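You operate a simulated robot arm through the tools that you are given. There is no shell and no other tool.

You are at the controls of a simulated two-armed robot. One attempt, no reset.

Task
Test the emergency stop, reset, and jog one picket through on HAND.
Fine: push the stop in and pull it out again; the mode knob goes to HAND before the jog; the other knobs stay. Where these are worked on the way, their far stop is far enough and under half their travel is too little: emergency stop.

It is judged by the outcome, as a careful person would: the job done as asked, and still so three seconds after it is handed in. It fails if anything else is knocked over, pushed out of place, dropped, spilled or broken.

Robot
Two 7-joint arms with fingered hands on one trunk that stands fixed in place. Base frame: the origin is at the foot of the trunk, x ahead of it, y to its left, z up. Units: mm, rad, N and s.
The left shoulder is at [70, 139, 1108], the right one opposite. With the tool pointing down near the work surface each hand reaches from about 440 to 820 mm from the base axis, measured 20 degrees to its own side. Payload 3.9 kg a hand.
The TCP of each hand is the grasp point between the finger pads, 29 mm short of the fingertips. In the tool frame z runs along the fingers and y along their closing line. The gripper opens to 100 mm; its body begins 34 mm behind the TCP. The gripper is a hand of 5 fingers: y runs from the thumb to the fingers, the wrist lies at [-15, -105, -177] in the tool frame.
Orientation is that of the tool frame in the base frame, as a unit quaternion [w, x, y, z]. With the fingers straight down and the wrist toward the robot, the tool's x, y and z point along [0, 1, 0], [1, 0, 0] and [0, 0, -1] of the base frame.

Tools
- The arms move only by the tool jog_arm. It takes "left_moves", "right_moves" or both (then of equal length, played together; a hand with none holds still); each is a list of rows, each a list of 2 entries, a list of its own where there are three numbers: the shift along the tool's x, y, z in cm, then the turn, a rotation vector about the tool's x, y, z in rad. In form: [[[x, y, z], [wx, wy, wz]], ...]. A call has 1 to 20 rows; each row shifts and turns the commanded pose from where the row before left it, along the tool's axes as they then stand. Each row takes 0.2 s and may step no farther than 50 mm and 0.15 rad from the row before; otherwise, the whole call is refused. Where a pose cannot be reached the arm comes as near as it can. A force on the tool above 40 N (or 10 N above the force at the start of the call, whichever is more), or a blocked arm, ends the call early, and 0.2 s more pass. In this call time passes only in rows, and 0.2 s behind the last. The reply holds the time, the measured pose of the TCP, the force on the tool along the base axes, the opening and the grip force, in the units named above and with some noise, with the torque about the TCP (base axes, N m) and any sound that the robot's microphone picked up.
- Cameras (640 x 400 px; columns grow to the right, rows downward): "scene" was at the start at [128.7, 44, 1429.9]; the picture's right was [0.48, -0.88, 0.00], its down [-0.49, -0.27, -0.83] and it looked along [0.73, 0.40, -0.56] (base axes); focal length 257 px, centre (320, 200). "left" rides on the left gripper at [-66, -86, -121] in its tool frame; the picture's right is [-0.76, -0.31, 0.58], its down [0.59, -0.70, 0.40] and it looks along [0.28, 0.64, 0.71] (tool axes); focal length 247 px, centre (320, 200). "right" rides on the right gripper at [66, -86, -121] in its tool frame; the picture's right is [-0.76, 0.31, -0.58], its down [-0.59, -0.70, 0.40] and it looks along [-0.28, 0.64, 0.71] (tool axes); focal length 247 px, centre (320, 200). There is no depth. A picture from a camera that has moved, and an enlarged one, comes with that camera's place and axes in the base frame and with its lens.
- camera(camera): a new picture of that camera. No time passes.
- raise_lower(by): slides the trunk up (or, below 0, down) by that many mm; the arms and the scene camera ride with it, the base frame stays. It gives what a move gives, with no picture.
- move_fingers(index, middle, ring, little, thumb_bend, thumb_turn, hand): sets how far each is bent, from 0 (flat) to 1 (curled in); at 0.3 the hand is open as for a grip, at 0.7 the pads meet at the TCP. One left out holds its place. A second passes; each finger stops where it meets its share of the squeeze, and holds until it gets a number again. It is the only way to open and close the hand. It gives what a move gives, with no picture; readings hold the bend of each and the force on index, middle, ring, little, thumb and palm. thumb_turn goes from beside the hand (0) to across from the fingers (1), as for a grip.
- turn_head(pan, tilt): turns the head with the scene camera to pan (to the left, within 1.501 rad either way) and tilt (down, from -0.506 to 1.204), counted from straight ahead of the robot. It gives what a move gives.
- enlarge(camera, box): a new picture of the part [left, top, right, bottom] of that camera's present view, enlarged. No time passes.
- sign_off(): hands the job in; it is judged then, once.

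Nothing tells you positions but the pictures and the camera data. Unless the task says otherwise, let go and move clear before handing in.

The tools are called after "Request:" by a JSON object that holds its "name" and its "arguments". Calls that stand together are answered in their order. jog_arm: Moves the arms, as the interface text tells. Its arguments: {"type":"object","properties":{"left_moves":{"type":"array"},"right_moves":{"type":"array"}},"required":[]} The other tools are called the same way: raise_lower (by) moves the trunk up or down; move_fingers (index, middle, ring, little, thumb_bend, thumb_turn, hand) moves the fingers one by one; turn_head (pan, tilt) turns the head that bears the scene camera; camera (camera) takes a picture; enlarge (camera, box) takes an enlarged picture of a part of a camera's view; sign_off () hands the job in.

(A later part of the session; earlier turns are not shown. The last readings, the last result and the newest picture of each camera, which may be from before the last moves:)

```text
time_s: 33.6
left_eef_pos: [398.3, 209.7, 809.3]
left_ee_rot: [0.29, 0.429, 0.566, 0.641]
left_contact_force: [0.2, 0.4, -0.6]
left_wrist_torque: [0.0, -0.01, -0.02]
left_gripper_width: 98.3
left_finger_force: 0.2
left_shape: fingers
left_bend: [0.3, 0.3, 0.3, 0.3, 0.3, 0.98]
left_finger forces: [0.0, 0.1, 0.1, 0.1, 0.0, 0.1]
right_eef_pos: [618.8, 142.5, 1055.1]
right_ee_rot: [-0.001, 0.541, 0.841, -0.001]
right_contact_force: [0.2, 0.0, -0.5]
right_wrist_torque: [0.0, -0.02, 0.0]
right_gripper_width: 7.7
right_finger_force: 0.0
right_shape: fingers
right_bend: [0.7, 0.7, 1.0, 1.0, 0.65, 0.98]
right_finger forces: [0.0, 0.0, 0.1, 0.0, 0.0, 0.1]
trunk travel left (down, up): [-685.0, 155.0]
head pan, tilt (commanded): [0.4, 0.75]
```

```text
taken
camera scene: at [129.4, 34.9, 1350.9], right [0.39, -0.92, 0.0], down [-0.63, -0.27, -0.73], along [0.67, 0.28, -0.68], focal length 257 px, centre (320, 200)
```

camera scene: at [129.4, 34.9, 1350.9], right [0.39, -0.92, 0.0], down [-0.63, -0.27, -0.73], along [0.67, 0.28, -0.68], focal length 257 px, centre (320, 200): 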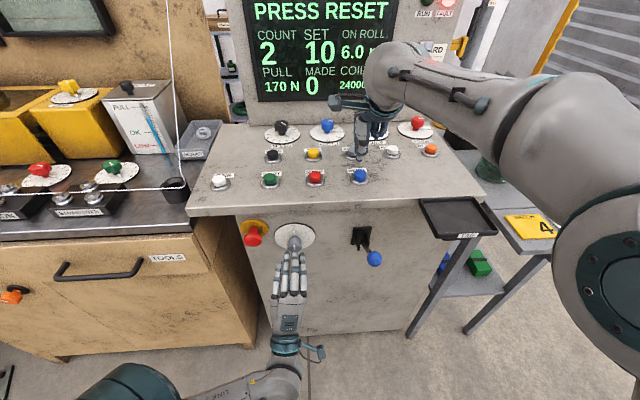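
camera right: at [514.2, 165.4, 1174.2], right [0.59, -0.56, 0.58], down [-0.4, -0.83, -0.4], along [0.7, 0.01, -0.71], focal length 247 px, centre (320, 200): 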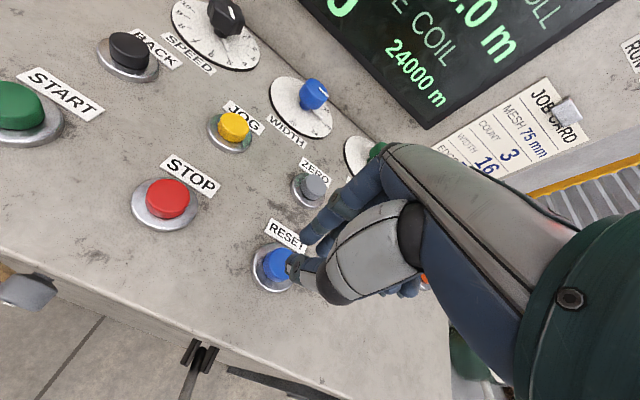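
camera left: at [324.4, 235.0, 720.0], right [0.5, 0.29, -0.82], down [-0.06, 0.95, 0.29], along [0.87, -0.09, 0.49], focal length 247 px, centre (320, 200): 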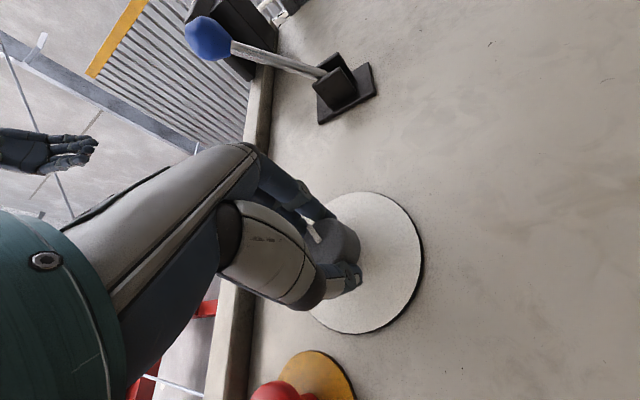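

Request:
{"name": "enlarge", "arguments": {"camera": "right", "box": [210, 190, 370, 310]}}

Request:
{"name": "enlarge", "arguments": {"camera": "scene", "box": [320, 110, 420, 200]}}

```text
3.33 times, centred on (290, 250) of right
camera zoom: at [514.2, 165.4, 1174.2], right [0.59, -0.56, 0.58], down [-0.4, -0.83, -0.4], along [0.7, 0.01, -0.71], focal length 823 px, centre (420, 33)
```

zoom: 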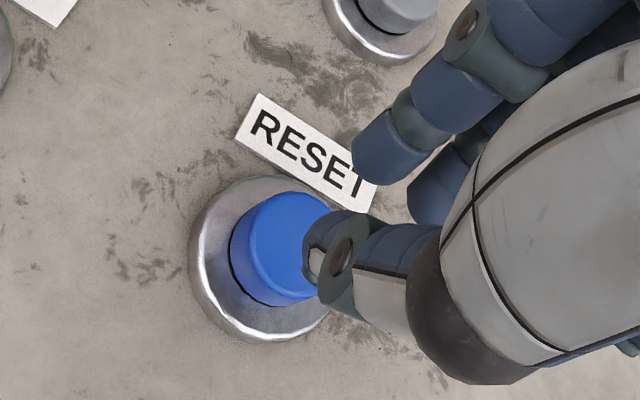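

```text
4.44 times, centred on (370, 155) of scene
camera zoom: at [129.4, 34.9, 1350.9], right [0.39, -0.92, 0.0], down [-0.63, -0.27, -0.73], along [0.67, 0.28, -0.68], focal length 1144 px, centre (98, 400)
```

zoom: 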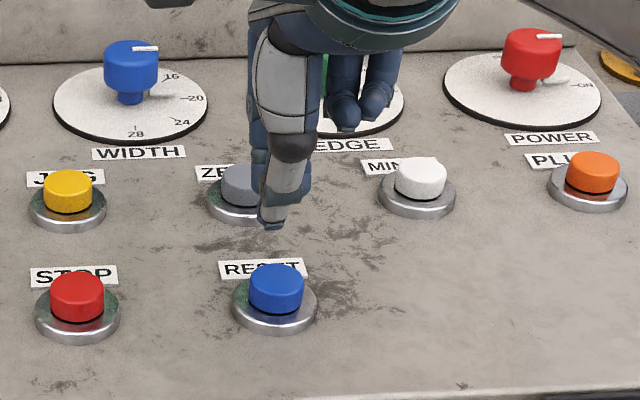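

The thumb tip is the lowest point, about 16 mm nearer the robot than the grasp axis. I'll shift forward so the thumb tip is over RESET and descend to just above it.

Request:
{"name": "jog_arm", "arguments": {"right_moves": [[[-0.1, 1.5, 1.5], [0, 0, 0]], [[0, 0, 1.5], [0, 0, 0]]]}}

Request:
{"name": "enlarge", "arguments": {"camera": "right", "box": [210, 190, 370, 310]}}

Request:
{"name": "enlarge", "arguments": {"camera": "scene", "box": [320, 110, 420, 200]}}

```text
time_s: 34.2
left_eef_pos: [396.1, 208.9, 812.3]
left_ee_rot: [0.291, 0.429, 0.565, 0.642]
left_contact_force: [-0.5, -0.6, -0.7]
left_wrist_torque: [0.0, 0.0, 0.01]
left_gripper_width: 98.2
left_finger_force: 0.0
left_shape: fingers
left_bend: [0.3, 0.3, 0.3, 0.3, 0.3, 0.98]
left_finger forces: [0.0, 0.0, 0.0, 0.0, 0.0, 0.1]
right_eef_pos: [637.6, 138.3, 1034.4]
right_ee_rot: [-0.005, 0.547, 0.837, 0.01]
right_contact_force: [-0.9, 0.4, 0.4]
right_wrist_torque: [0.03, -0.02, 0.01]
right_gripper_width: 7.7
right_finger_force: 0.0
right_shape: fingers
right_bend: [0.7, 0.7, 1.0, 1.0, 0.65, 0.98]
right_finger forces: [0.0, 0.0, 0.0, 0.0, 0.0, 0.0]
trunk travel left (down, up): [-685.0, 155.0]
head pan, tilt (commanded): [0.4, 0.75]
```

```text
3.33 times, centred on (290, 250) of right
camera zoom: at [533.4, 159.9, 1154.3], right [0.58, -0.58, 0.57], down [-0.41, -0.81, -0.42], along [0.7, 0.01, -0.71], focal length 823 px, centre (420, 33)
```

zoom: 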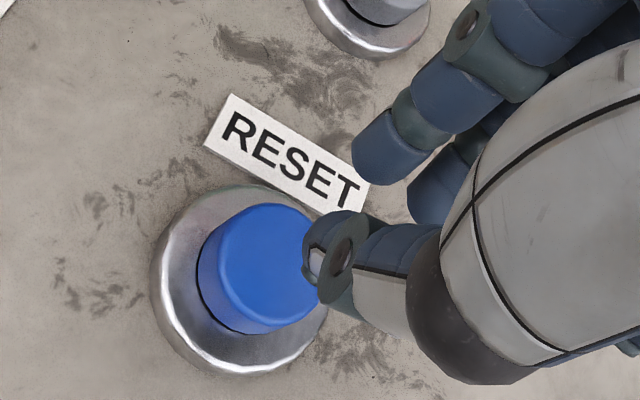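

```text
4.44 times, centred on (370, 155) of scene
camera zoom: at [126.3, 33.4, 1351.2], right [0.39, -0.92, 0.0], down [-0.63, -0.27, -0.73], along [0.67, 0.28, -0.68], focal length 1144 px, centre (98, 400)
```

zoom: 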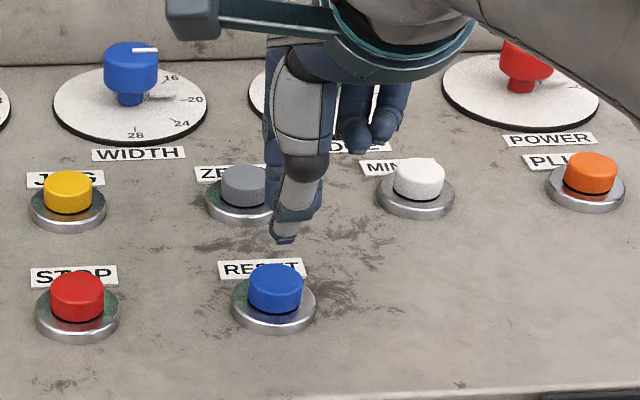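

Request:
{"name": "jog_arm", "arguments": {"right_moves": [[[0, 0, 0], [0, 0, 0]]]}}

Request:
{"name": "camera", "arguments": {"camera": "right"}}

Request:
{"name": "camera", "arguments": {"camera": "left"}}

Request:
{"name": "camera", "arguments": {"camera": "scene"}}

```text
time_s: 34.6
left_eef_pos: [397.3, 209.0, 811.0]
left_ee_rot: [0.291, 0.428, 0.565, 0.642]
left_contact_force: [-0.8, 0.0, 0.9]
left_wrist_torque: [0.03, -0.02, 0.02]
left_gripper_width: 98.4
left_finger_force: 0.2
left_shape: fingers
left_bend: [0.3, 0.3, 0.3, 0.3, 0.3, 0.98]
left_finger forces: [0.0, 0.1, 0.0, 0.1, 0.1, 0.0]
right_eef_pos: [638.4, 137.5, 1031.8]
right_ee_rot: [-0.005, 0.548, 0.837, 0.008]
right_contact_force: [-0.4, 0.7, 0.2]
right_wrist_torque: [0.0, 0.02, 0.0]
right_gripper_width: 7.9
right_finger_force: 0.0
right_shape: fingers
right_bend: [0.7, 0.7, 1.0, 1.0, 0.65, 0.98]
right_finger forces: [0.1, 0.0, 0.0, 0.0, 0.1, 0.0]
trunk travel left (down, up): [-685.0, 155.0]
head pan, tilt (commanded): [0.4, 0.75]
```

```text
taken
camera right: at [534.8, 159.7, 1151.8], right [0.58, -0.58, 0.57], down [-0.41, -0.81, -0.41], along [0.7, 0.01, -0.71], focal length 247 px, centre (320, 200)
```

right: 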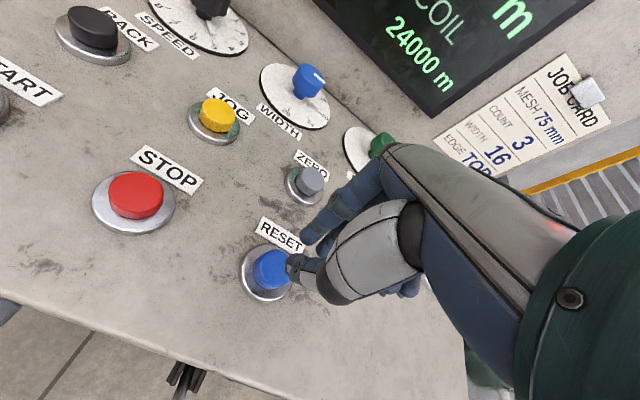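

```text
taken
camera left: at [311.1, 112.3, 713.6], right [0.82, -0.32, -0.47], down [0.0, 0.83, -0.56], along [0.57, 0.46, 0.68], focal length 247 px, centre (320, 200)
```

left: 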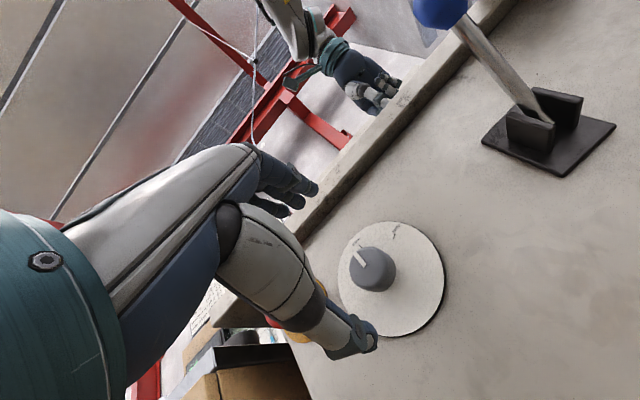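

```text
taken
camera scene: at [127.2, 33.7, 1351.1], right [0.39, -0.92, 0.0], down [-0.63, -0.27, -0.73], along [0.67, 0.28, -0.68], focal length 257 px, centre (320, 200)
```

scene: 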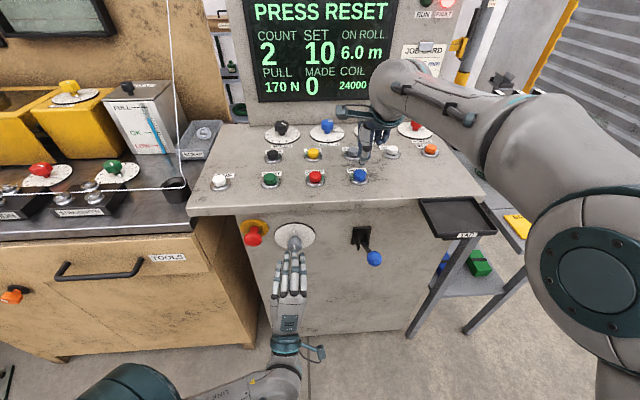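

The right arm ended about 10 mm off sideways. I'll correct toward RESET's centre and come down a bit.

Request:
{"name": "jog_arm", "arguments": {"right_moves": [[[0.8, 0.4, 0.4], [0, 0, 0]], [[0, 0, 0.4], [0, 0, 0]]]}}

Request:
{"name": "enlarge", "arguments": {"camera": "right", "box": [210, 190, 370, 310]}}

Request:
{"name": "enlarge", "arguments": {"camera": "scene", "box": [320, 110, 420, 200]}}

```text
time_s: 35.2
left_eef_pos: [397.9, 208.9, 810.2]
left_ee_rot: [0.291, 0.429, 0.566, 0.642]
left_contact_force: [-0.2, -0.6, 0.1]
left_wrist_torque: [0.02, 0.0, 0.01]
left_gripper_width: 98.5
left_finger_force: 0.1
left_shape: fingers
left_bend: [0.3, 0.3, 0.3, 0.3, 0.3, 0.98]
left_finger forces: [0.1, 0.1, 0.0, 0.1, 0.1, 0.0]
right_eef_pos: [643.3, 137.5, 1032.1]
right_ee_rot: [-0.01, 0.553, 0.833, 0.016]
right_contact_force: [-0.2, 0.2, 0.0]
right_wrist_torque: [0.0, -0.01, -0.01]
right_gripper_width: 7.8
right_finger_force: 0.0
right_shape: fingers
right_bend: [0.7, 0.7, 1.0, 1.0, 0.65, 0.98]
right_finger forces: [0.0, 0.0, 0.0, 0.1, 0.0, 0.1]
trunk travel left (down, up): [-685.0, 155.0]
head pan, tilt (commanded): [0.4, 0.75]
```

```text
3.33 times, centred on (290, 250) of right
camera zoom: at [538.9, 159.9, 1152.0], right [0.58, -0.6, 0.55], down [-0.42, -0.8, -0.43], along [0.7, 0.02, -0.71], focal length 823 px, centre (420, 33)
```

zoom: 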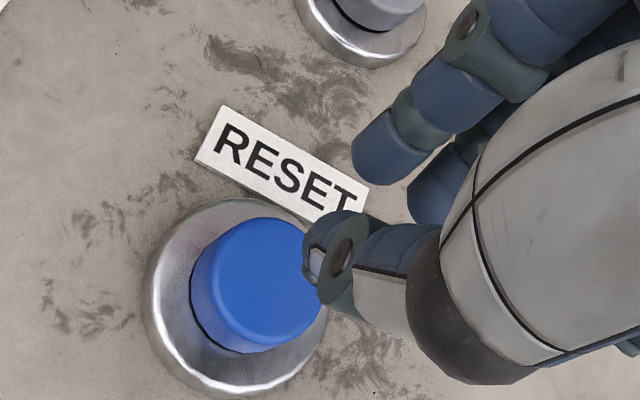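

```text
4.44 times, centred on (370, 155) of scene
camera zoom: at [127.2, 33.6, 1351.1], right [0.39, -0.92, 0.0], down [-0.63, -0.27, -0.73], along [0.67, 0.28, -0.68], focal length 1144 px, centre (98, 400)
```

zoom: 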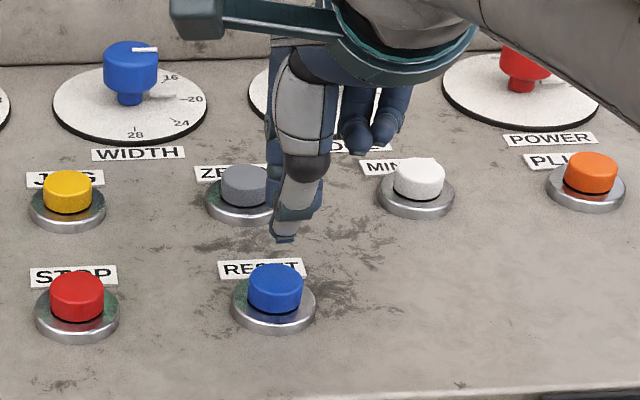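

The right arm is at a limit with its wrist well above the low shoulder. Raising the trunk back up should fix this; both hands are clear to rise.

Request:
{"name": "raise_lower", "arguments": {"by": 155}}

Request:
{"name": "jog_arm", "arguments": {"right_moves": [[[0.5, -1.0, 3], [0, 0, 0.03]], [[0.5, -1.0, 3], [0, 0, 0.02]], [[0, -0.5, 3], [0, 0, 0]], [[0, 0, 3], [0, 0, 0]]]}}

Request:
{"name": "camera", "arguments": {"camera": "right"}}

Request:
{"name": "camera", "arguments": {"camera": "scene"}}

```text
time_s: 37.0
left_eef_pos: [396.7, 209.8, 965.6]
left_ee_rot: [0.291, 0.428, 0.566, 0.642]
left_contact_force: [0.3, 0.7, -0.2]
left_wrist_torque: [-0.02, 0.01, -0.01]
left_gripper_width: 98.3
left_finger_force: 0.0
left_shape: fingers
left_bend: [0.3, 0.3, 0.3, 0.3, 0.3, 0.98]
left_finger forces: [0.0, 0.0, 0.0, 0.0, 0.0, 0.0]
right_eef_pos: [643.2, 137.8, 1181.1]
right_ee_rot: [-0.012, 0.554, 0.832, 0.012]
right_contact_force: [0.5, -0.5, 0.0]
right_wrist_torque: [-0.01, -0.04, -0.01]
right_gripper_width: 7.6
right_finger_force: 0.1
right_shape: fingers
right_bend: [0.7, 0.7, 1.0, 1.0, 0.65, 0.98]
right_finger forces: [0.0, 0.0, 0.1, 0.1, 0.0, 0.1]
trunk travel left (down, up): [-840.0, 0.0]
head pan, tilt (commanded): [0.4, 0.75]
```

```text
time_s: 38.2
left_eef_pos: [397.6, 207.9, 965.8]
left_ee_rot: [0.291, 0.428, 0.566, 0.642]
left_contact_force: [0.7, 0.2, 0.3]
left_wrist_torque: [0.0, 0.03, 0.0]
left_gripper_width: 98.4
left_finger_force: 0.0
left_shape: fingers
left_bend: [0.3, 0.3, 0.3, 0.3, 0.3, 0.98]
left_finger forces: [0.0, 0.1, 0.0, 0.1, 0.1, 0.1]
right_eef_pos: [624.9, 131.3, 1077.7]
right_ee_rot: [-0.019, 0.583, 0.812, 0.028]
right_contact_force: [-0.3, -0.1, -0.7]
right_wrist_torque: [0.02, -0.01, 0.0]
right_gripper_width: 7.7
right_finger_force: 0.0
right_shape: fingers
right_bend: [0.7, 0.7, 1.0, 1.0, 0.65, 0.98]
right_finger forces: [0.0, 0.1, 0.1, 0.1, 0.0, 0.0]
trunk travel left (down, up): [-840.0, 0.0]
head pan, tilt (commanded): [0.4, 0.75]
stopped in row 4 (right hand): the arm was blocked; the commanded pose is now the measured one
```

```text
taken
camera right: at [523.2, 158.4, 1198.5], right [0.53, -0.66, 0.53], down [-0.48, -0.75, -0.45], along [0.7, -0.02, -0.71], focal length 247 px, centre (320, 200)
```

right: 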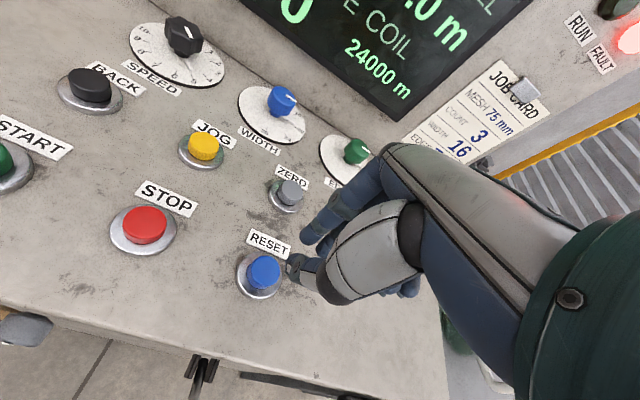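

```text
taken
camera scene: at [127.7, 33.4, 1506.1], right [0.39, -0.92, 0.0], down [-0.63, -0.27, -0.73], along [0.67, 0.28, -0.68], focal length 257 px, centre (320, 200)
```

scene: 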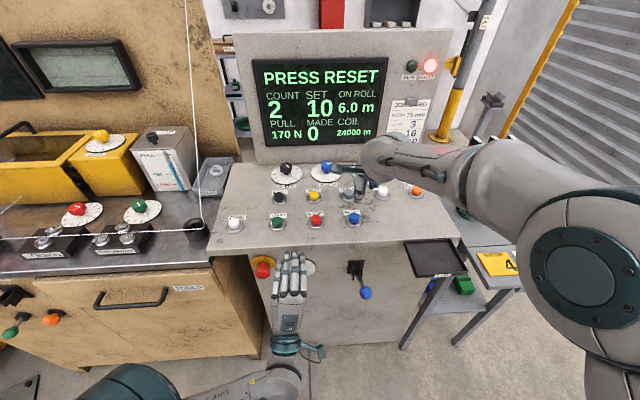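

The right arm got blocked by its own raised elbow, so I'll withdraw it up and back and use the left hand for the buttons instead.

Request:
{"name": "jog_arm", "arguments": {"right_moves": [[[0, 0, -4.5], [0, 0, 0]], [[0, 0, -4.5], [0, 0, 0]], [[0, 0, -4.5], [0, 0, 0]], [[-1.25, -4.5, 0], [0, 0, 0]], [[-1.25, -4.5, -0.5], [0, 0, 0]], [[-1.25, -4.5, -0.5], [0, 0, 0]], [[-1.25, -4.5, -0.5], [0, 0, 0]], [[-1.25, -4.5, -0.5], [0, 0, 0]]]}}

Request:
{"name": "camera", "arguments": {"camera": "scene"}}

Request:
{"name": "camera", "arguments": {"camera": "right"}}

```text
time_s: 40.0
left_eef_pos: [396.6, 207.5, 966.9]
left_ee_rot: [0.29, 0.428, 0.565, 0.643]
left_contact_force: [0.7, 0.1, 0.3]
left_wrist_torque: [-0.02, 0.02, 0.01]
left_gripper_width: 98.4
left_finger_force: 0.1
left_shape: fingers
left_bend: [0.3, 0.3, 0.3, 0.3, 0.3, 0.98]
left_finger forces: [0.0, 0.0, 0.0, 0.0, 0.0, 0.0]
right_eef_pos: [430.7, -12.5, 1221.7]
right_ee_rot: [-0.016, 0.582, 0.812, 0.031]
right_contact_force: [-0.1, -1.2, 0.7]
right_wrist_torque: [0.05, -0.04, 0.04]
right_gripper_width: 7.6
right_finger_force: 0.0
right_shape: fingers
right_bend: [0.7, 0.7, 1.0, 1.0, 0.65, 0.98]
right_finger forces: [0.0, 0.0, 0.0, 0.1, 0.0, 0.1]
trunk travel left (down, up): [-840.0, 0.0]
head pan, tilt (commanded): [0.4, 0.75]
```

```text
taken
camera scene: at [125.7, 31.4, 1506.3], right [0.39, -0.92, 0.0], down [-0.63, -0.26, -0.73], along [0.67, 0.29, -0.68], focal length 257 px, centre (320, 200)
```

scene: 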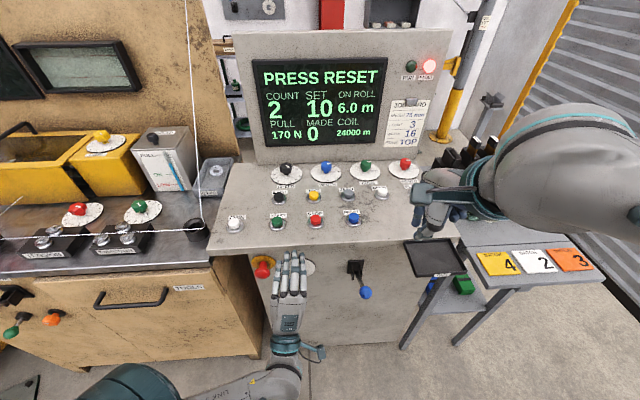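

```text
taken
camera right: at [328.2, 13.2, 1341.8], right [0.53, -0.66, 0.54], down [-0.47, -0.75, -0.46], along [0.7, -0.01, -0.71], focal length 247 px, centre (320, 200)
```

right: 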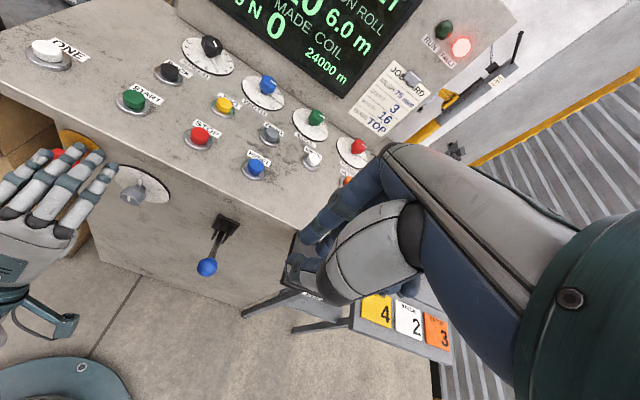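

Nothing on the desk was disturbed. I park the right hand further right, shape the left hand, and bring the left hand up and over the desk lip.

Request:
{"name": "jog_arm", "arguments": {"right_moves": [[[-4, 0, 0], [0, 0, 0]], [[-4, 0, 0], [0, 0, 0]], [[-4, 0, 0], [0, 0, 0]]]}}

Request:
{"name": "move_fingers", "arguments": {"hand": "left", "index": 0.7, "middle": 0.7, "ring": 1.0, "little": 1.0, "thumb_bend": 0.65}}

Request:
{"name": "jog_arm", "arguments": {"left_moves": [[[0.8, 3.56, 0], [0, 0, 0]], [[0.8, 3.56, 0], [0, 0, 0]], [[0.94, 2.35, 3.63], [0, 0, 0]], [[0.94, 2.35, 3.63], [0, 0, 0]], [[0.76, 1.88, 2.67], [0, 0, 0]], [[0.76, 1.88, 2.67], [0, 0, 0]], [[0.76, 1.88, 2.67], [0, 0, 0]]]}}

Request:
{"name": "camera", "arguments": {"camera": "scene"}}

Request:
{"name": "camera", "arguments": {"camera": "right"}}

```text
time_s: 40.8
left_eef_pos: [397.0, 208.0, 967.2]
left_ee_rot: [0.289, 0.429, 0.565, 0.643]
left_contact_force: [0.8, -0.6, -0.4]
left_wrist_torque: [0.03, 0.0, 0.01]
left_gripper_width: 98.4
left_finger_force: 0.0
left_shape: fingers
left_bend: [0.3, 0.3, 0.3, 0.3, 0.3, 0.98]
left_finger forces: [0.0, 0.1, 0.0, 0.0, 0.1, 0.1]
right_eef_pos: [468.6, -122.0, 1215.0]
right_ee_rot: [-0.017, 0.583, 0.812, 0.029]
right_contact_force: [0.4, -0.2, 0.6]
right_wrist_torque: [0.0, 0.03, 0.03]
right_gripper_width: 7.5
right_finger_force: 0.0
right_shape: fingers
right_bend: [0.7, 0.7, 1.0, 1.0, 0.65, 0.98]
right_finger forces: [0.0, 0.0, 0.1, 0.0, 0.0, 0.1]
trunk travel left (down, up): [-840.0, 0.0]
head pan, tilt (commanded): [0.4, 0.75]
```

```text
time_s: 41.8
left_eef_pos: [397.2, 207.9, 967.3]
left_ee_rot: [0.292, 0.43, 0.565, 0.641]
left_contact_force: [0.0, -0.3, -0.9]
left_wrist_torque: [0.05, 0.0, -0.02]
left_gripper_width: 7.8
left_finger_force: 0.1
left_shape: fingers
left_bend: [0.7, 0.7, 1.0, 1.0, 0.65, 0.98]
left_finger forces: [0.0, 0.0, 0.1, 0.1, 0.1, 0.1]
right_eef_pos: [469.6, -121.8, 1215.7]
right_ee_rot: [-0.017, 0.582, 0.813, 0.028]
right_contact_force: [-0.2, 0.4, -0.3]
right_wrist_torque: [0.0, -0.02, -0.03]
right_gripper_width: 7.7
right_finger_force: 0.0
right_shape: fingers
right_bend: [0.7, 0.7, 1.0, 1.0, 0.65, 0.98]
right_finger forces: [0.0, 0.0, 0.1, 0.0, 0.0, 0.0]
trunk travel left (down, up): [-840.0, 0.0]
head pan, tilt (commanded): [0.4, 0.75]
```

```text
time_s: 43.4
left_eef_pos: [524.4, 297.2, 1149.0]
left_ee_rot: [0.29, 0.428, 0.566, 0.642]
left_contact_force: [0.1, -0.2, -0.2]
left_wrist_torque: [0.02, 0.04, -0.01]
left_gripper_width: 7.7
left_finger_force: 0.0
left_shape: fingers
left_bend: [0.7, 0.7, 1.0, 1.0, 0.65, 0.98]
left_finger forces: [0.0, 0.0, 0.1, 0.0, 0.0, 0.1]
right_eef_pos: [467.9, -122.4, 1215.9]
right_ee_rot: [-0.017, 0.583, 0.812, 0.029]
right_contact_force: [-0.3, -0.5, -0.4]
right_wrist_torque: [0.02, 0.01, -0.04]
right_gripper_width: 7.6
right_finger_force: 0.0
right_shape: fingers
right_bend: [0.7, 0.7, 1.0, 1.0, 0.65, 0.98]
right_finger forces: [0.0, 0.0, 0.1, 0.1, 0.0, 0.0]
trunk travel left (down, up): [-840.0, 0.0]
head pan, tilt (commanded): [0.4, 0.75]
```

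```text
taken
camera scene: at [127.2, 33.0, 1506.2], right [0.39, -0.92, 0.0], down [-0.63, -0.27, -0.73], along [0.67, 0.28, -0.68], focal length 257 px, centre (320, 200)
```

scene: 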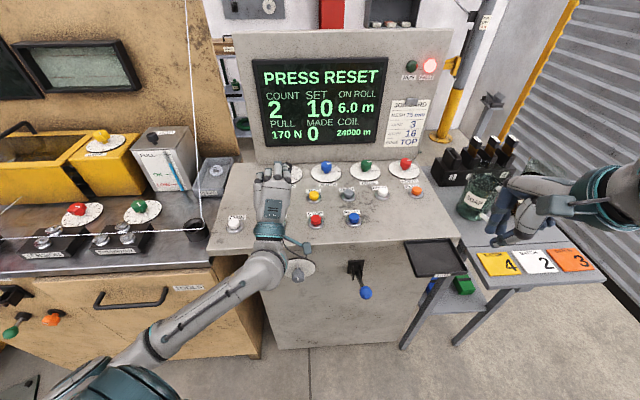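

```text
taken
camera right: at [366.0, -95.6, 1336.3], right [0.53, -0.66, 0.54], down [-0.47, -0.75, -0.45], along [0.7, -0.01, -0.71], focal length 247 px, centre (320, 200)
```

right: 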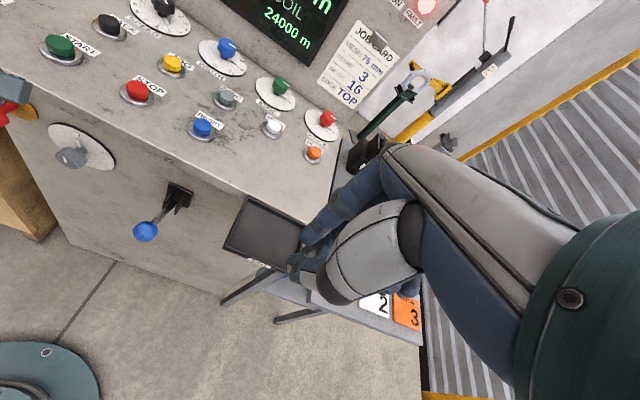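

The left hand is over the desk, high enough. Now I roll level and pitch the fingers straight down.

Request:
{"name": "jog_arm", "arguments": {"left_moves": [[[0, 0, 0], [0, 0, -0.11]], [[0, 0, 0], [0, 0, -0.11]], [[0, 0, 0], [0.143, 0, 0]], [[0, 0, 0], [0.143, 0, 0]], [[0, 0, 0], [0.143, 0, 0]], [[0, 0, 0], [0.143, 0, 0]], [[0, 0, 0], [0.143, 0, 0]], [[0, 0, 0], [0.143, 0, 0]], [[0, 0, 0], [0.143, 0, 0]], [[0, 0, 0], [0.143, 0, 0]], [[0, 0, 0], [0.143, 0, 0]], [[0, 0, 0], [0.143, 0, 0]], [[0, 0, 0], [0.141, 0, 0]]]}}

Request:
{"name": "camera", "arguments": {"camera": "scene"}}

Request:
{"name": "camera", "arguments": {"camera": "left"}}

```text
time_s: 46.2
left_eef_pos: [504.6, 332.1, 1122.3]
left_ee_rot: [0.015, 0.52, 0.854, 0.025]
left_contact_force: [-0.3, -0.3, 0.0]
left_wrist_torque: [0.04, 0.0, -0.02]
left_gripper_width: 7.5
left_finger_force: 0.0
left_shape: fingers
left_bend: [0.7, 0.7, 1.0, 1.0, 0.65, 0.98]
left_finger forces: [0.0, 0.0, 0.1, 0.1, 0.0, 0.1]
left hand out of reach, approached as far as the arm can: row 2, 4, 5, 6, 7
right_eef_pos: [469.5, -120.5, 1215.8]
right_ee_rot: [-0.018, 0.583, 0.812, 0.028]
right_contact_force: [-0.4, 0.3, 0.5]
right_wrist_torque: [-0.02, 0.0, 0.01]
right_gripper_width: 7.7
right_finger_force: 0.0
right_shape: fingers
right_bend: [0.7, 0.7, 1.0, 1.0, 0.65, 0.98]
right_finger forces: [0.1, 0.0, 0.0, 0.0, 0.1, 0.0]
trunk travel left (down, up): [-840.0, 0.0]
head pan, tilt (commanded): [0.4, 0.75]
```

```text
taken
camera scene: at [127.6, 33.7, 1506.0], right [0.39, -0.92, 0.0], down [-0.63, -0.27, -0.73], along [0.67, 0.28, -0.68], focal length 257 px, centre (320, 200)
```

scene: 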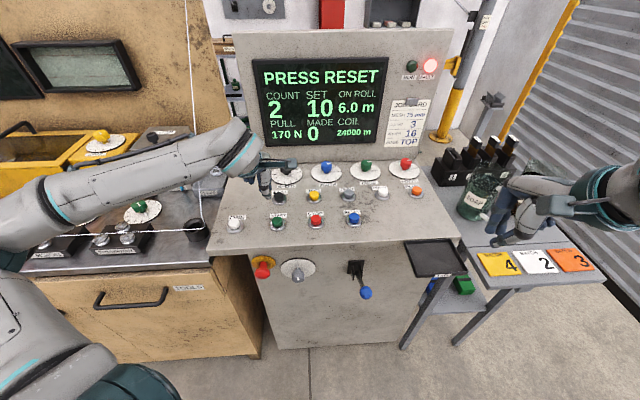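

```text
taken
camera left: at [451.4, 231.3, 1237.3], right [0.11, -0.8, -0.59], down [-0.87, 0.21, -0.44], along [0.48, 0.57, -0.67], focal length 247 px, centre (320, 200)
```

left: 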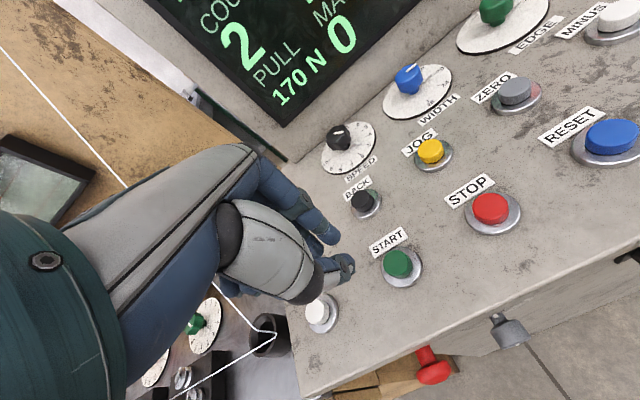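

The left hand now points down at about [505, 332, 1122]. I'll locate its thumb tip in both cameras before going over RESET.

Request:
{"name": "enlarge", "arguments": {"camera": "left", "box": [260, 190, 420, 310]}}

Request:
{"name": "enlarge", "arguments": {"camera": "scene", "box": [220, 130, 340, 220]}}

Request:
{"name": "enlarge", "arguments": {"camera": "right", "box": [0, 0, 160, 120]}}

```text
3.33 times, centred on (340, 250) of left
camera zoom: at [451.4, 231.3, 1237.3], right [0.11, -0.8, -0.59], down [-0.87, 0.21, -0.44], along [0.48, 0.57, -0.67], focal length 823 px, centre (253, 33)
```

zoom: 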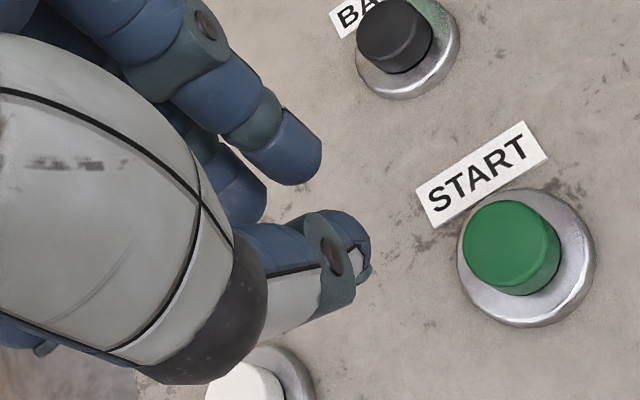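

```text
4.44 times, centred on (280, 175) of scene
camera zoom: at [127.6, 33.7, 1506.0], right [0.39, -0.92, 0.0], down [-0.63, -0.27, -0.73], along [0.67, 0.28, -0.68], focal length 1144 px, centre (498, 311)
```

zoom: 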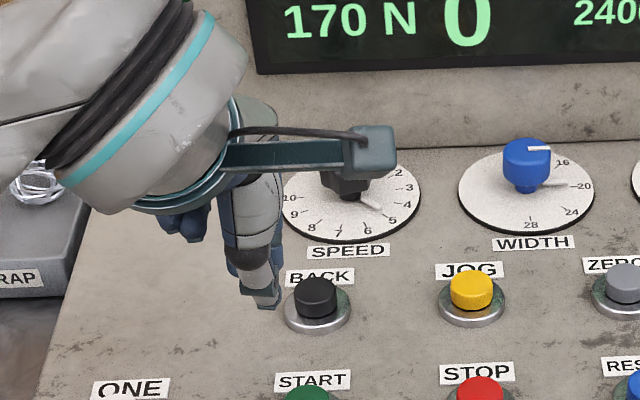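

```text
3.33 times, centred on (80, 60) of right
camera zoom: at [366.4, -95.0, 1336.2], right [0.53, -0.66, 0.54], down [-0.47, -0.76, -0.45], along [0.7, -0.01, -0.71], focal length 823 px, centre (1120, 667)
```

zoom: 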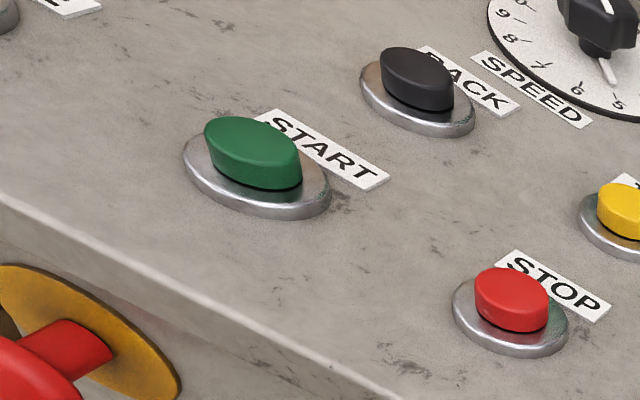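

RESET at [620, 139, 980] is confirmed by the left camera too, and the thumb tip is about 34 mm below and 15 mm behind the grasp point. I move the left hand so the thumb tip is over RESET, staying high.

Request:
{"name": "jog_arm", "arguments": {"left_moves": [[[0, 0, 0], [0.058, 0, 0]], [[-4.39, 0.59, 1.2], [0, 0, 0]], [[-4.39, 0.59, 1.2], [0, 0, 0]], [[-4.39, 0.59, 1.2], [0, 0, 0]], [[-4.39, 0.59, 1.2], [0, 0, 0]], [[-4.39, 0.59, 1.2], [0, 0, 0]]]}}

Request:
{"name": "camera", "arguments": {"camera": "left"}}

Request:
{"name": "camera", "arguments": {"camera": "scene"}}

```text
time_s: 47.6
left_eef_pos: [634.5, 149.2, 1059.4]
left_ee_rot: [-0.001, 0.519, 0.855, 0.001]
left_contact_force: [0.4, -0.2, -0.2]
left_wrist_torque: [0.02, 0.03, 0.0]
left_gripper_width: 7.3
left_finger_force: 0.1
left_shape: fingers
left_bend: [0.7, 0.7, 1.0, 1.0, 0.65, 0.98]
left_finger forces: [0.0, 0.0, 0.0, 0.0, 0.1, 0.0]
right_eef_pos: [469.1, -123.0, 1214.5]
right_ee_rot: [-0.017, 0.582, 0.812, 0.029]
right_contact_force: [-0.6, -0.8, 0.1]
right_wrist_torque: [0.02, 0.02, 0.02]
right_gripper_width: 7.4
right_finger_force: 0.1
right_shape: fingers
right_bend: [0.7, 0.7, 1.0, 1.0, 0.65, 0.98]
right_finger forces: [0.0, 0.1, 0.0, 0.0, 0.0, 0.1]
trunk travel left (down, up): [-840.0, 0.0]
head pan, tilt (commanded): [0.4, 0.75]
```

```text
taken
camera left: at [587.5, 51.8, 1180.1], right [0.08, -0.81, -0.58], down [-0.9, 0.2, -0.4], along [0.44, 0.55, -0.71], focal length 247 px, centre (320, 200)
```

left: 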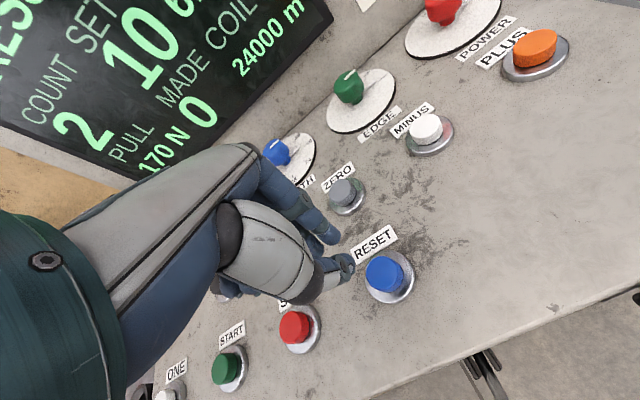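

```text
taken
camera scene: at [128.9, 31.6, 1506.0], right [0.39, -0.92, 0.0], down [-0.63, -0.26, -0.73], along [0.67, 0.29, -0.68], focal length 257 px, centre (320, 200)
```

scene: 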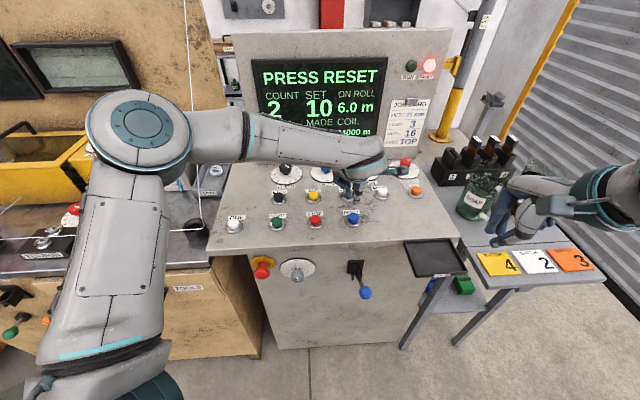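

Request:
{"name": "enlarge", "arguments": {"camera": "left", "box": [300, 210, 460, 330]}}

Request:
{"name": "enlarge", "arguments": {"camera": "scene", "box": [300, 160, 400, 235]}}

Request:
{"name": "enlarge", "arguments": {"camera": "right", "box": [130, 60, 290, 160]}}

```text
3.33 times, centred on (380, 270) of left
camera zoom: at [587.5, 51.8, 1180.1], right [0.08, -0.81, -0.58], down [-0.9, 0.2, -0.4], along [0.44, 0.55, -0.71], focal length 823 px, centre (120, -33)
```

zoom: 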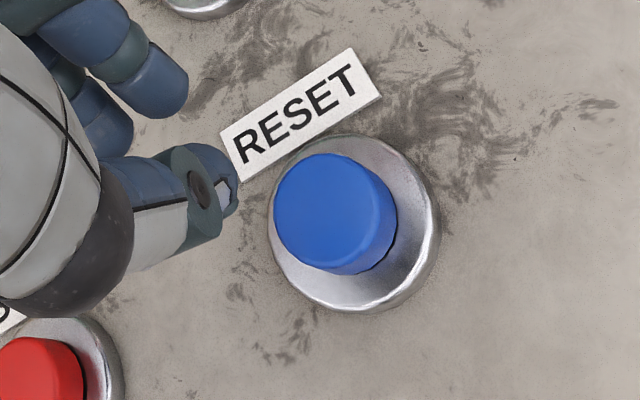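

```text
5.33 times, centred on (350, 198) of scene
camera zoom: at [128.9, 31.6, 1506.0], right [0.39, -0.92, 0.0], down [-0.63, -0.26, -0.73], along [0.67, 0.29, -0.68], focal length 1372 px, centre (160, 213)
```

zoom: 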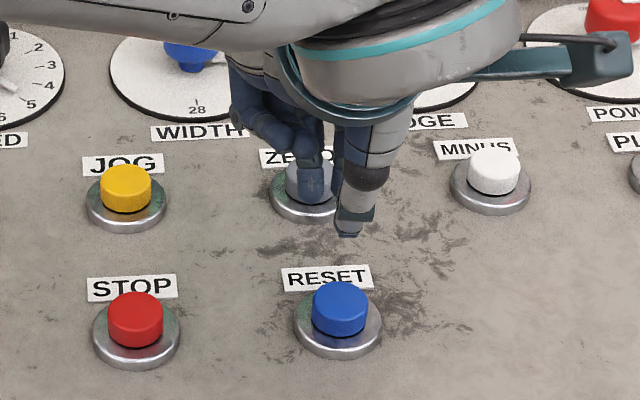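

```text
4.00 times, centred on (210, 110) of right
camera zoom: at [367.5, -96.9, 1335.7], right [0.53, -0.66, 0.54], down [-0.48, -0.75, -0.45], along [0.7, -0.01, -0.71], focal length 988 px, centre (760, 560)
```

zoom: 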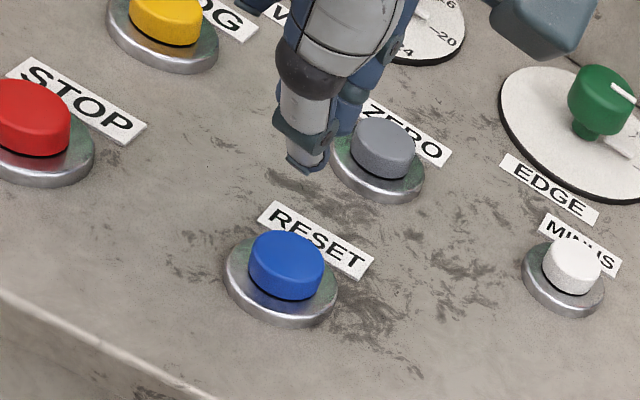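

The thumb tip is within about 4 mm of RESET's centre. I nudge forward 4 mm and descend most of the way.

Request:
{"name": "jog_arm", "arguments": {"left_moves": [[[-0.15, 0.38, 1.2], [0, 0, 0]], [[0, 0, 1.2], [0, 0, 0]], [[0, 0, 0.9], [0, 0, 0]]]}}

Request:
{"name": "enlarge", "arguments": {"camera": "left", "box": [300, 210, 460, 330]}}

Request:
{"name": "enlarge", "arguments": {"camera": "scene", "box": [300, 160, 400, 235]}}

Request:
{"name": "enlarge", "arguments": {"camera": "right", "box": [130, 60, 290, 160]}}

```text
time_s: 48.4
left_eef_pos: [636.2, 151.1, 1028.6]
left_ee_rot: [0.001, 0.52, 0.854, 0.0]
left_contact_force: [0.8, 0.0, 0.5]
left_wrist_torque: [0.0, 0.01, 0.03]
left_gripper_width: 7.3
left_finger_force: 0.1
left_shape: fingers
left_bend: [0.7, 0.7, 1.0, 1.0, 0.65, 0.98]
left_finger forces: [0.1, 0.0, 0.1, 0.1, 0.0, 0.0]
right_eef_pos: [468.9, -120.7, 1216.7]
right_ee_rot: [-0.017, 0.582, 0.813, 0.029]
right_contact_force: [0.7, -0.5, 0.8]
right_wrist_torque: [0.01, 0.0, 0.03]
right_gripper_width: 7.4
right_finger_force: 0.1
right_shape: fingers
right_bend: [0.7, 0.7, 1.0, 1.0, 0.65, 0.98]
right_finger forces: [0.1, 0.0, 0.1, 0.0, 0.0, 0.1]
trunk travel left (down, up): [-840.0, 0.0]
head pan, tilt (commanded): [0.4, 0.75]
```

```text
3.33 times, centred on (380, 270) of left
camera zoom: at [589.0, 54.1, 1148.7], right [0.08, -0.81, -0.58], down [-0.89, 0.2, -0.4], along [0.44, 0.55, -0.71], focal length 823 px, centre (120, -33)
```

zoom: 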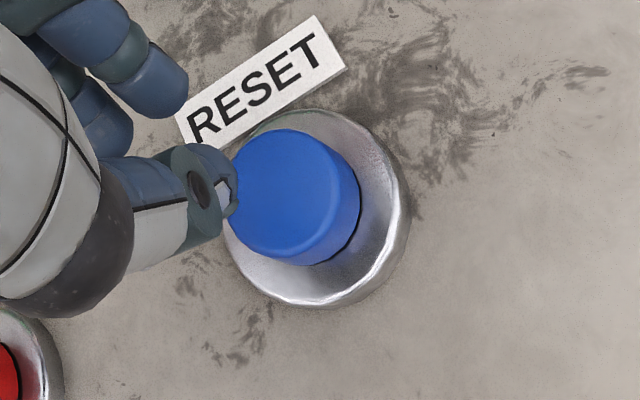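

```text
5.33 times, centred on (350, 198) of scene
camera zoom: at [126.8, 34.2, 1506.2], right [0.39, -0.92, 0.0], down [-0.63, -0.27, -0.73], along [0.67, 0.28, -0.68], focal length 1372 px, centre (160, 213)
```

zoom: 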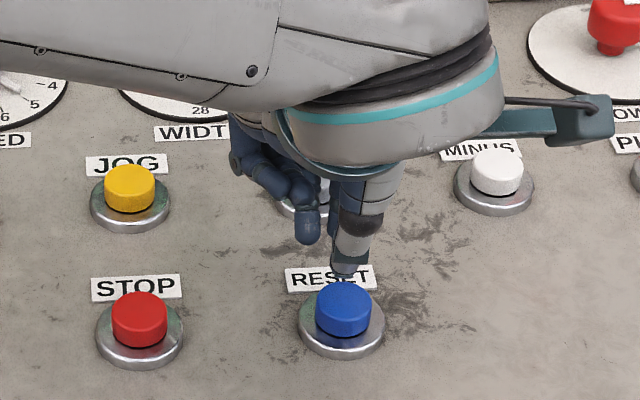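

```text
4.00 times, centred on (210, 110) of right
camera zoom: at [365.7, -94.5, 1336.5], right [0.53, -0.66, 0.54], down [-0.47, -0.76, -0.45], along [0.7, -0.02, -0.71], focal length 988 px, centre (760, 560)
```

zoom: 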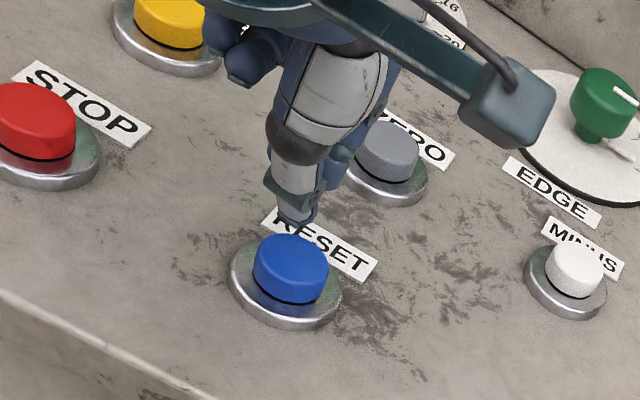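

Nearly there; a small shift right and then a slow press down.

Request:
{"name": "jog_arm", "arguments": {"left_moves": [[[-0.35, -0.1, 0.4], [0, 0, 0]], [[0, 0, 0.4], [0, 0, 0]], [[0, 0, 0.3], [0, 0, 0]], [[0, 0, 0.3], [0, 0, 0]], [[0, 0, 0.3], [0, 0, 0]]]}}

Request:
{"name": "camera", "arguments": {"camera": "scene"}}

Request:
{"name": "enlarge", "arguments": {"camera": "left", "box": [300, 210, 460, 330]}}

Request:
{"name": "enlarge", "arguments": {"camera": "right", "box": [130, 60, 290, 160]}}

```text
time_s: 49.6
left_eef_pos: [635.4, 147.0, 1013.1]
left_ee_rot: [0.0, 0.519, 0.855, 0.001]
left_contact_force: [0.1, -0.1, 0.6]
left_wrist_torque: [-0.01, 0.02, 0.01]
left_gripper_width: 7.3
left_finger_force: 0.0
left_shape: fingers
left_bend: [0.7, 0.7, 1.0, 1.0, 0.65, 0.98]
left_finger forces: [0.0, 0.1, 0.1, 0.1, 0.0, 0.0]
right_eef_pos: [467.3, -120.7, 1215.2]
right_ee_rot: [-0.017, 0.582, 0.812, 0.028]
right_contact_force: [0.3, -0.7, -0.2]
right_wrist_torque: [-0.01, 0.01, -0.03]
right_gripper_width: 7.7
right_finger_force: 0.1
right_shape: fingers
right_bend: [0.7, 0.7, 1.0, 1.0, 0.65, 0.98]
right_finger forces: [0.0, 0.0, 0.1, 0.1, 0.1, 0.0]
trunk travel left (down, up): [-840.0, 0.0]
head pan, tilt (commanded): [0.4, 0.75]
```

```text
taken
camera scene: at [127.2, 33.7, 1506.1], right [0.39, -0.92, 0.0], down [-0.63, -0.27, -0.73], along [0.67, 0.28, -0.68], focal length 257 px, centre (320, 200)
```

scene: 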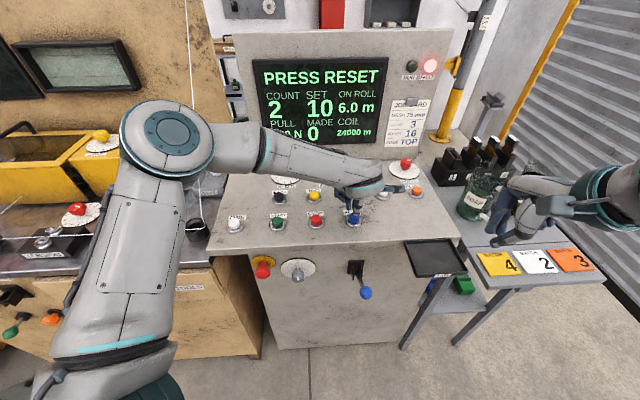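

```text
3.33 times, centred on (380, 270) of left
camera zoom: at [588.5, 49.6, 1132.6], right [0.08, -0.81, -0.58], down [-0.89, 0.2, -0.4], along [0.44, 0.55, -0.71], focal length 823 px, centre (120, -33)
```

zoom: 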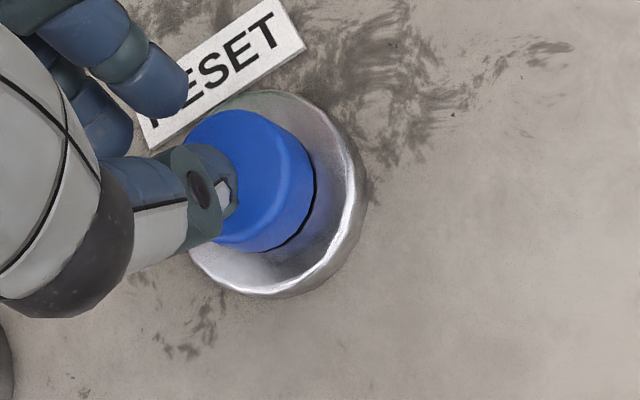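

```text
4.00 times, centred on (210, 110) of right
camera zoom: at [366.0, -95.0, 1336.3], right [0.53, -0.66, 0.54], down [-0.47, -0.76, -0.45], along [0.7, -0.01, -0.71], focal length 988 px, centre (760, 560)
```

zoom: 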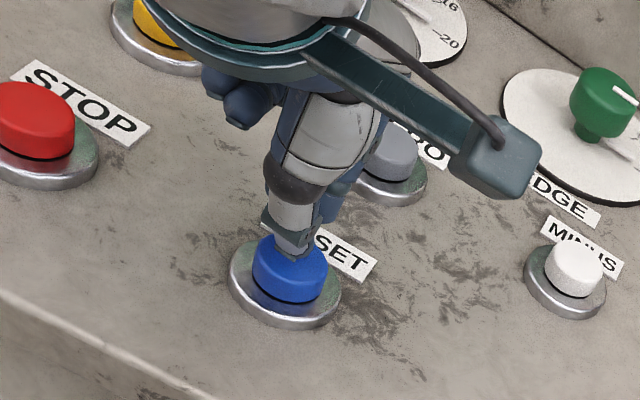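

The thumb tip is centred over RESET, not touching yet. I keep pressing down slowly.

Request:
{"name": "jog_arm", "arguments": {"left_moves": [[[0, 0, 0.25], [0, 0, 0]], [[0, 0, 0.25], [0, 0, 0]], [[0, 0, 0.25], [0, 0, 0]], [[0, 0, 0.25], [0, 0, 0]]]}}

Request:
{"name": "camera", "arguments": {"camera": "scene"}}

Request:
{"name": "enlarge", "arguments": {"camera": "right", "box": [130, 60, 290, 160]}}

```text
time_s: 50.6
left_eef_pos: [635.8, 145.9, 1003.2]
left_ee_rot: [0.0, 0.52, 0.854, 0.002]
left_contact_force: [0.4, -1.0, 1.1]
left_wrist_torque: [0.02, 0.0, 0.02]
left_gripper_width: 7.5
left_finger_force: 0.3
left_shape: fingers
left_bend: [0.7, 0.7, 1.0, 1.0, 0.65, 0.98]
left_finger forces: [0.0, 0.1, 0.0, 0.1, 1.1, 0.0]
right_eef_pos: [468.7, -120.7, 1215.5]
right_ee_rot: [-0.017, 0.581, 0.813, 0.029]
right_contact_force: [-0.3, 0.9, 0.3]
right_wrist_torque: [-0.01, 0.03, 0.01]
right_gripper_width: 7.4
right_finger_force: 0.0
right_shape: fingers
right_bend: [0.7, 0.7, 1.0, 1.0, 0.65, 0.98]
right_finger forces: [0.1, 0.2, 0.0, 0.0, 0.1, 0.0]
trunk travel left (down, up): [-840.0, 0.0]
head pan, tilt (commanded): [0.4, 0.75]
```

```text
taken
camera scene: at [127.0, 33.6, 1506.2], right [0.39, -0.92, 0.0], down [-0.63, -0.27, -0.73], along [0.67, 0.28, -0.68], focal length 257 px, centre (320, 200)
```

scene: 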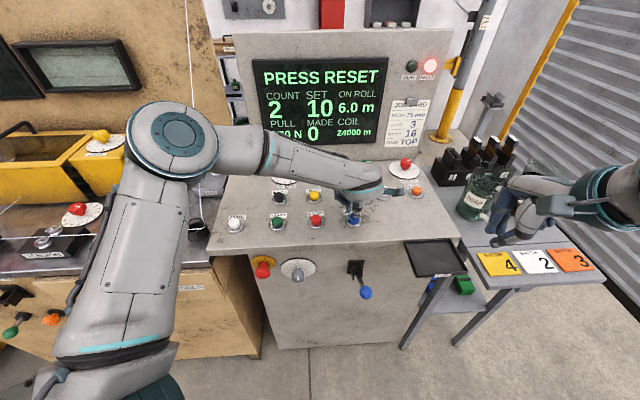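

```text
4.00 times, centred on (210, 110) of right
camera zoom: at [365.8, -95.1, 1336.4], right [0.53, -0.66, 0.54], down [-0.47, -0.76, -0.45], along [0.7, -0.01, -0.71], focal length 988 px, centre (760, 560)
```

zoom: 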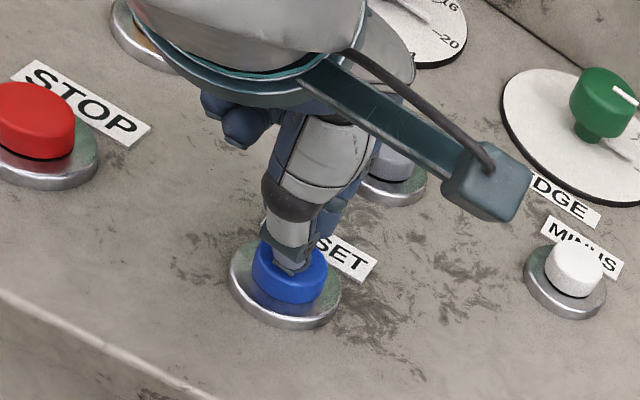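

Contact: the thumb feels about 1 N. I press further.

Request:
{"name": "jog_arm", "arguments": {"left_moves": [[[0, 0, 0.2], [0, 0, 0]], [[0, 0, 0.2], [0, 0, 0]], [[0, 0, 0.2], [0, 0, 0]]]}}

Request:
{"name": "camera", "arguments": {"camera": "scene"}}

Request:
{"name": "enlarge", "arguments": {"camera": "right", "box": [130, 60, 290, 160]}}

```text
time_s: 51.4
left_eef_pos: [635.3, 145.6, 997.6]
left_ee_rot: [0.001, 0.519, 0.855, 0.002]
left_contact_force: [-1.5, 0.5, 7.9]
left_wrist_torque: [-0.15, 0.13, 0.0]
left_gripper_width: 7.2
left_finger_force: 4.4
left_shape: fingers
left_bend: [0.7, 0.7, 1.0, 1.0, 0.65, 0.98]
left_finger forces: [0.0, 0.0, 0.0, 0.0, 7.5, 0.1]
right_eef_pos: [466.3, -121.8, 1216.7]
right_ee_rot: [-0.017, 0.582, 0.812, 0.029]
right_contact_force: [-0.4, -0.4, 0.3]
right_wrist_torque: [0.01, 0.0, 0.02]
right_gripper_width: 7.6
right_finger_force: 0.0
right_shape: fingers
right_bend: [0.7, 0.7, 1.0, 1.0, 0.65, 0.98]
right_finger forces: [0.0, 0.0, 0.1, 0.0, 0.0, 0.0]
trunk travel left (down, up): [-840.0, 0.0]
head pan, tilt (commanded): [0.4, 0.75]
heard: click
```

```text
taken
camera scene: at [125.4, 33.2, 1506.4], right [0.39, -0.92, 0.0], down [-0.63, -0.27, -0.73], along [0.67, 0.28, -0.68], focal length 257 px, centre (320, 200)
```

scene: 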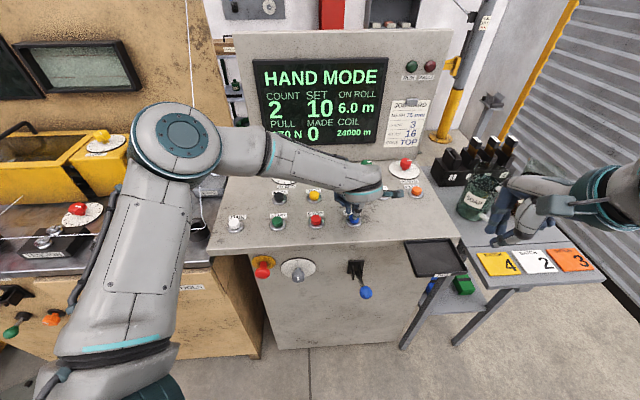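

```text
4.00 times, centred on (210, 110) of right
camera zoom: at [364.4, -95.5, 1336.9], right [0.53, -0.66, 0.54], down [-0.47, -0.75, -0.45], along [0.7, -0.01, -0.71], focal length 988 px, centre (760, 560)
```

zoom: 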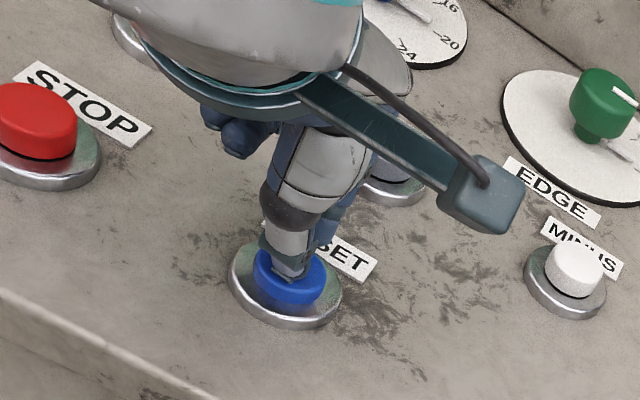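

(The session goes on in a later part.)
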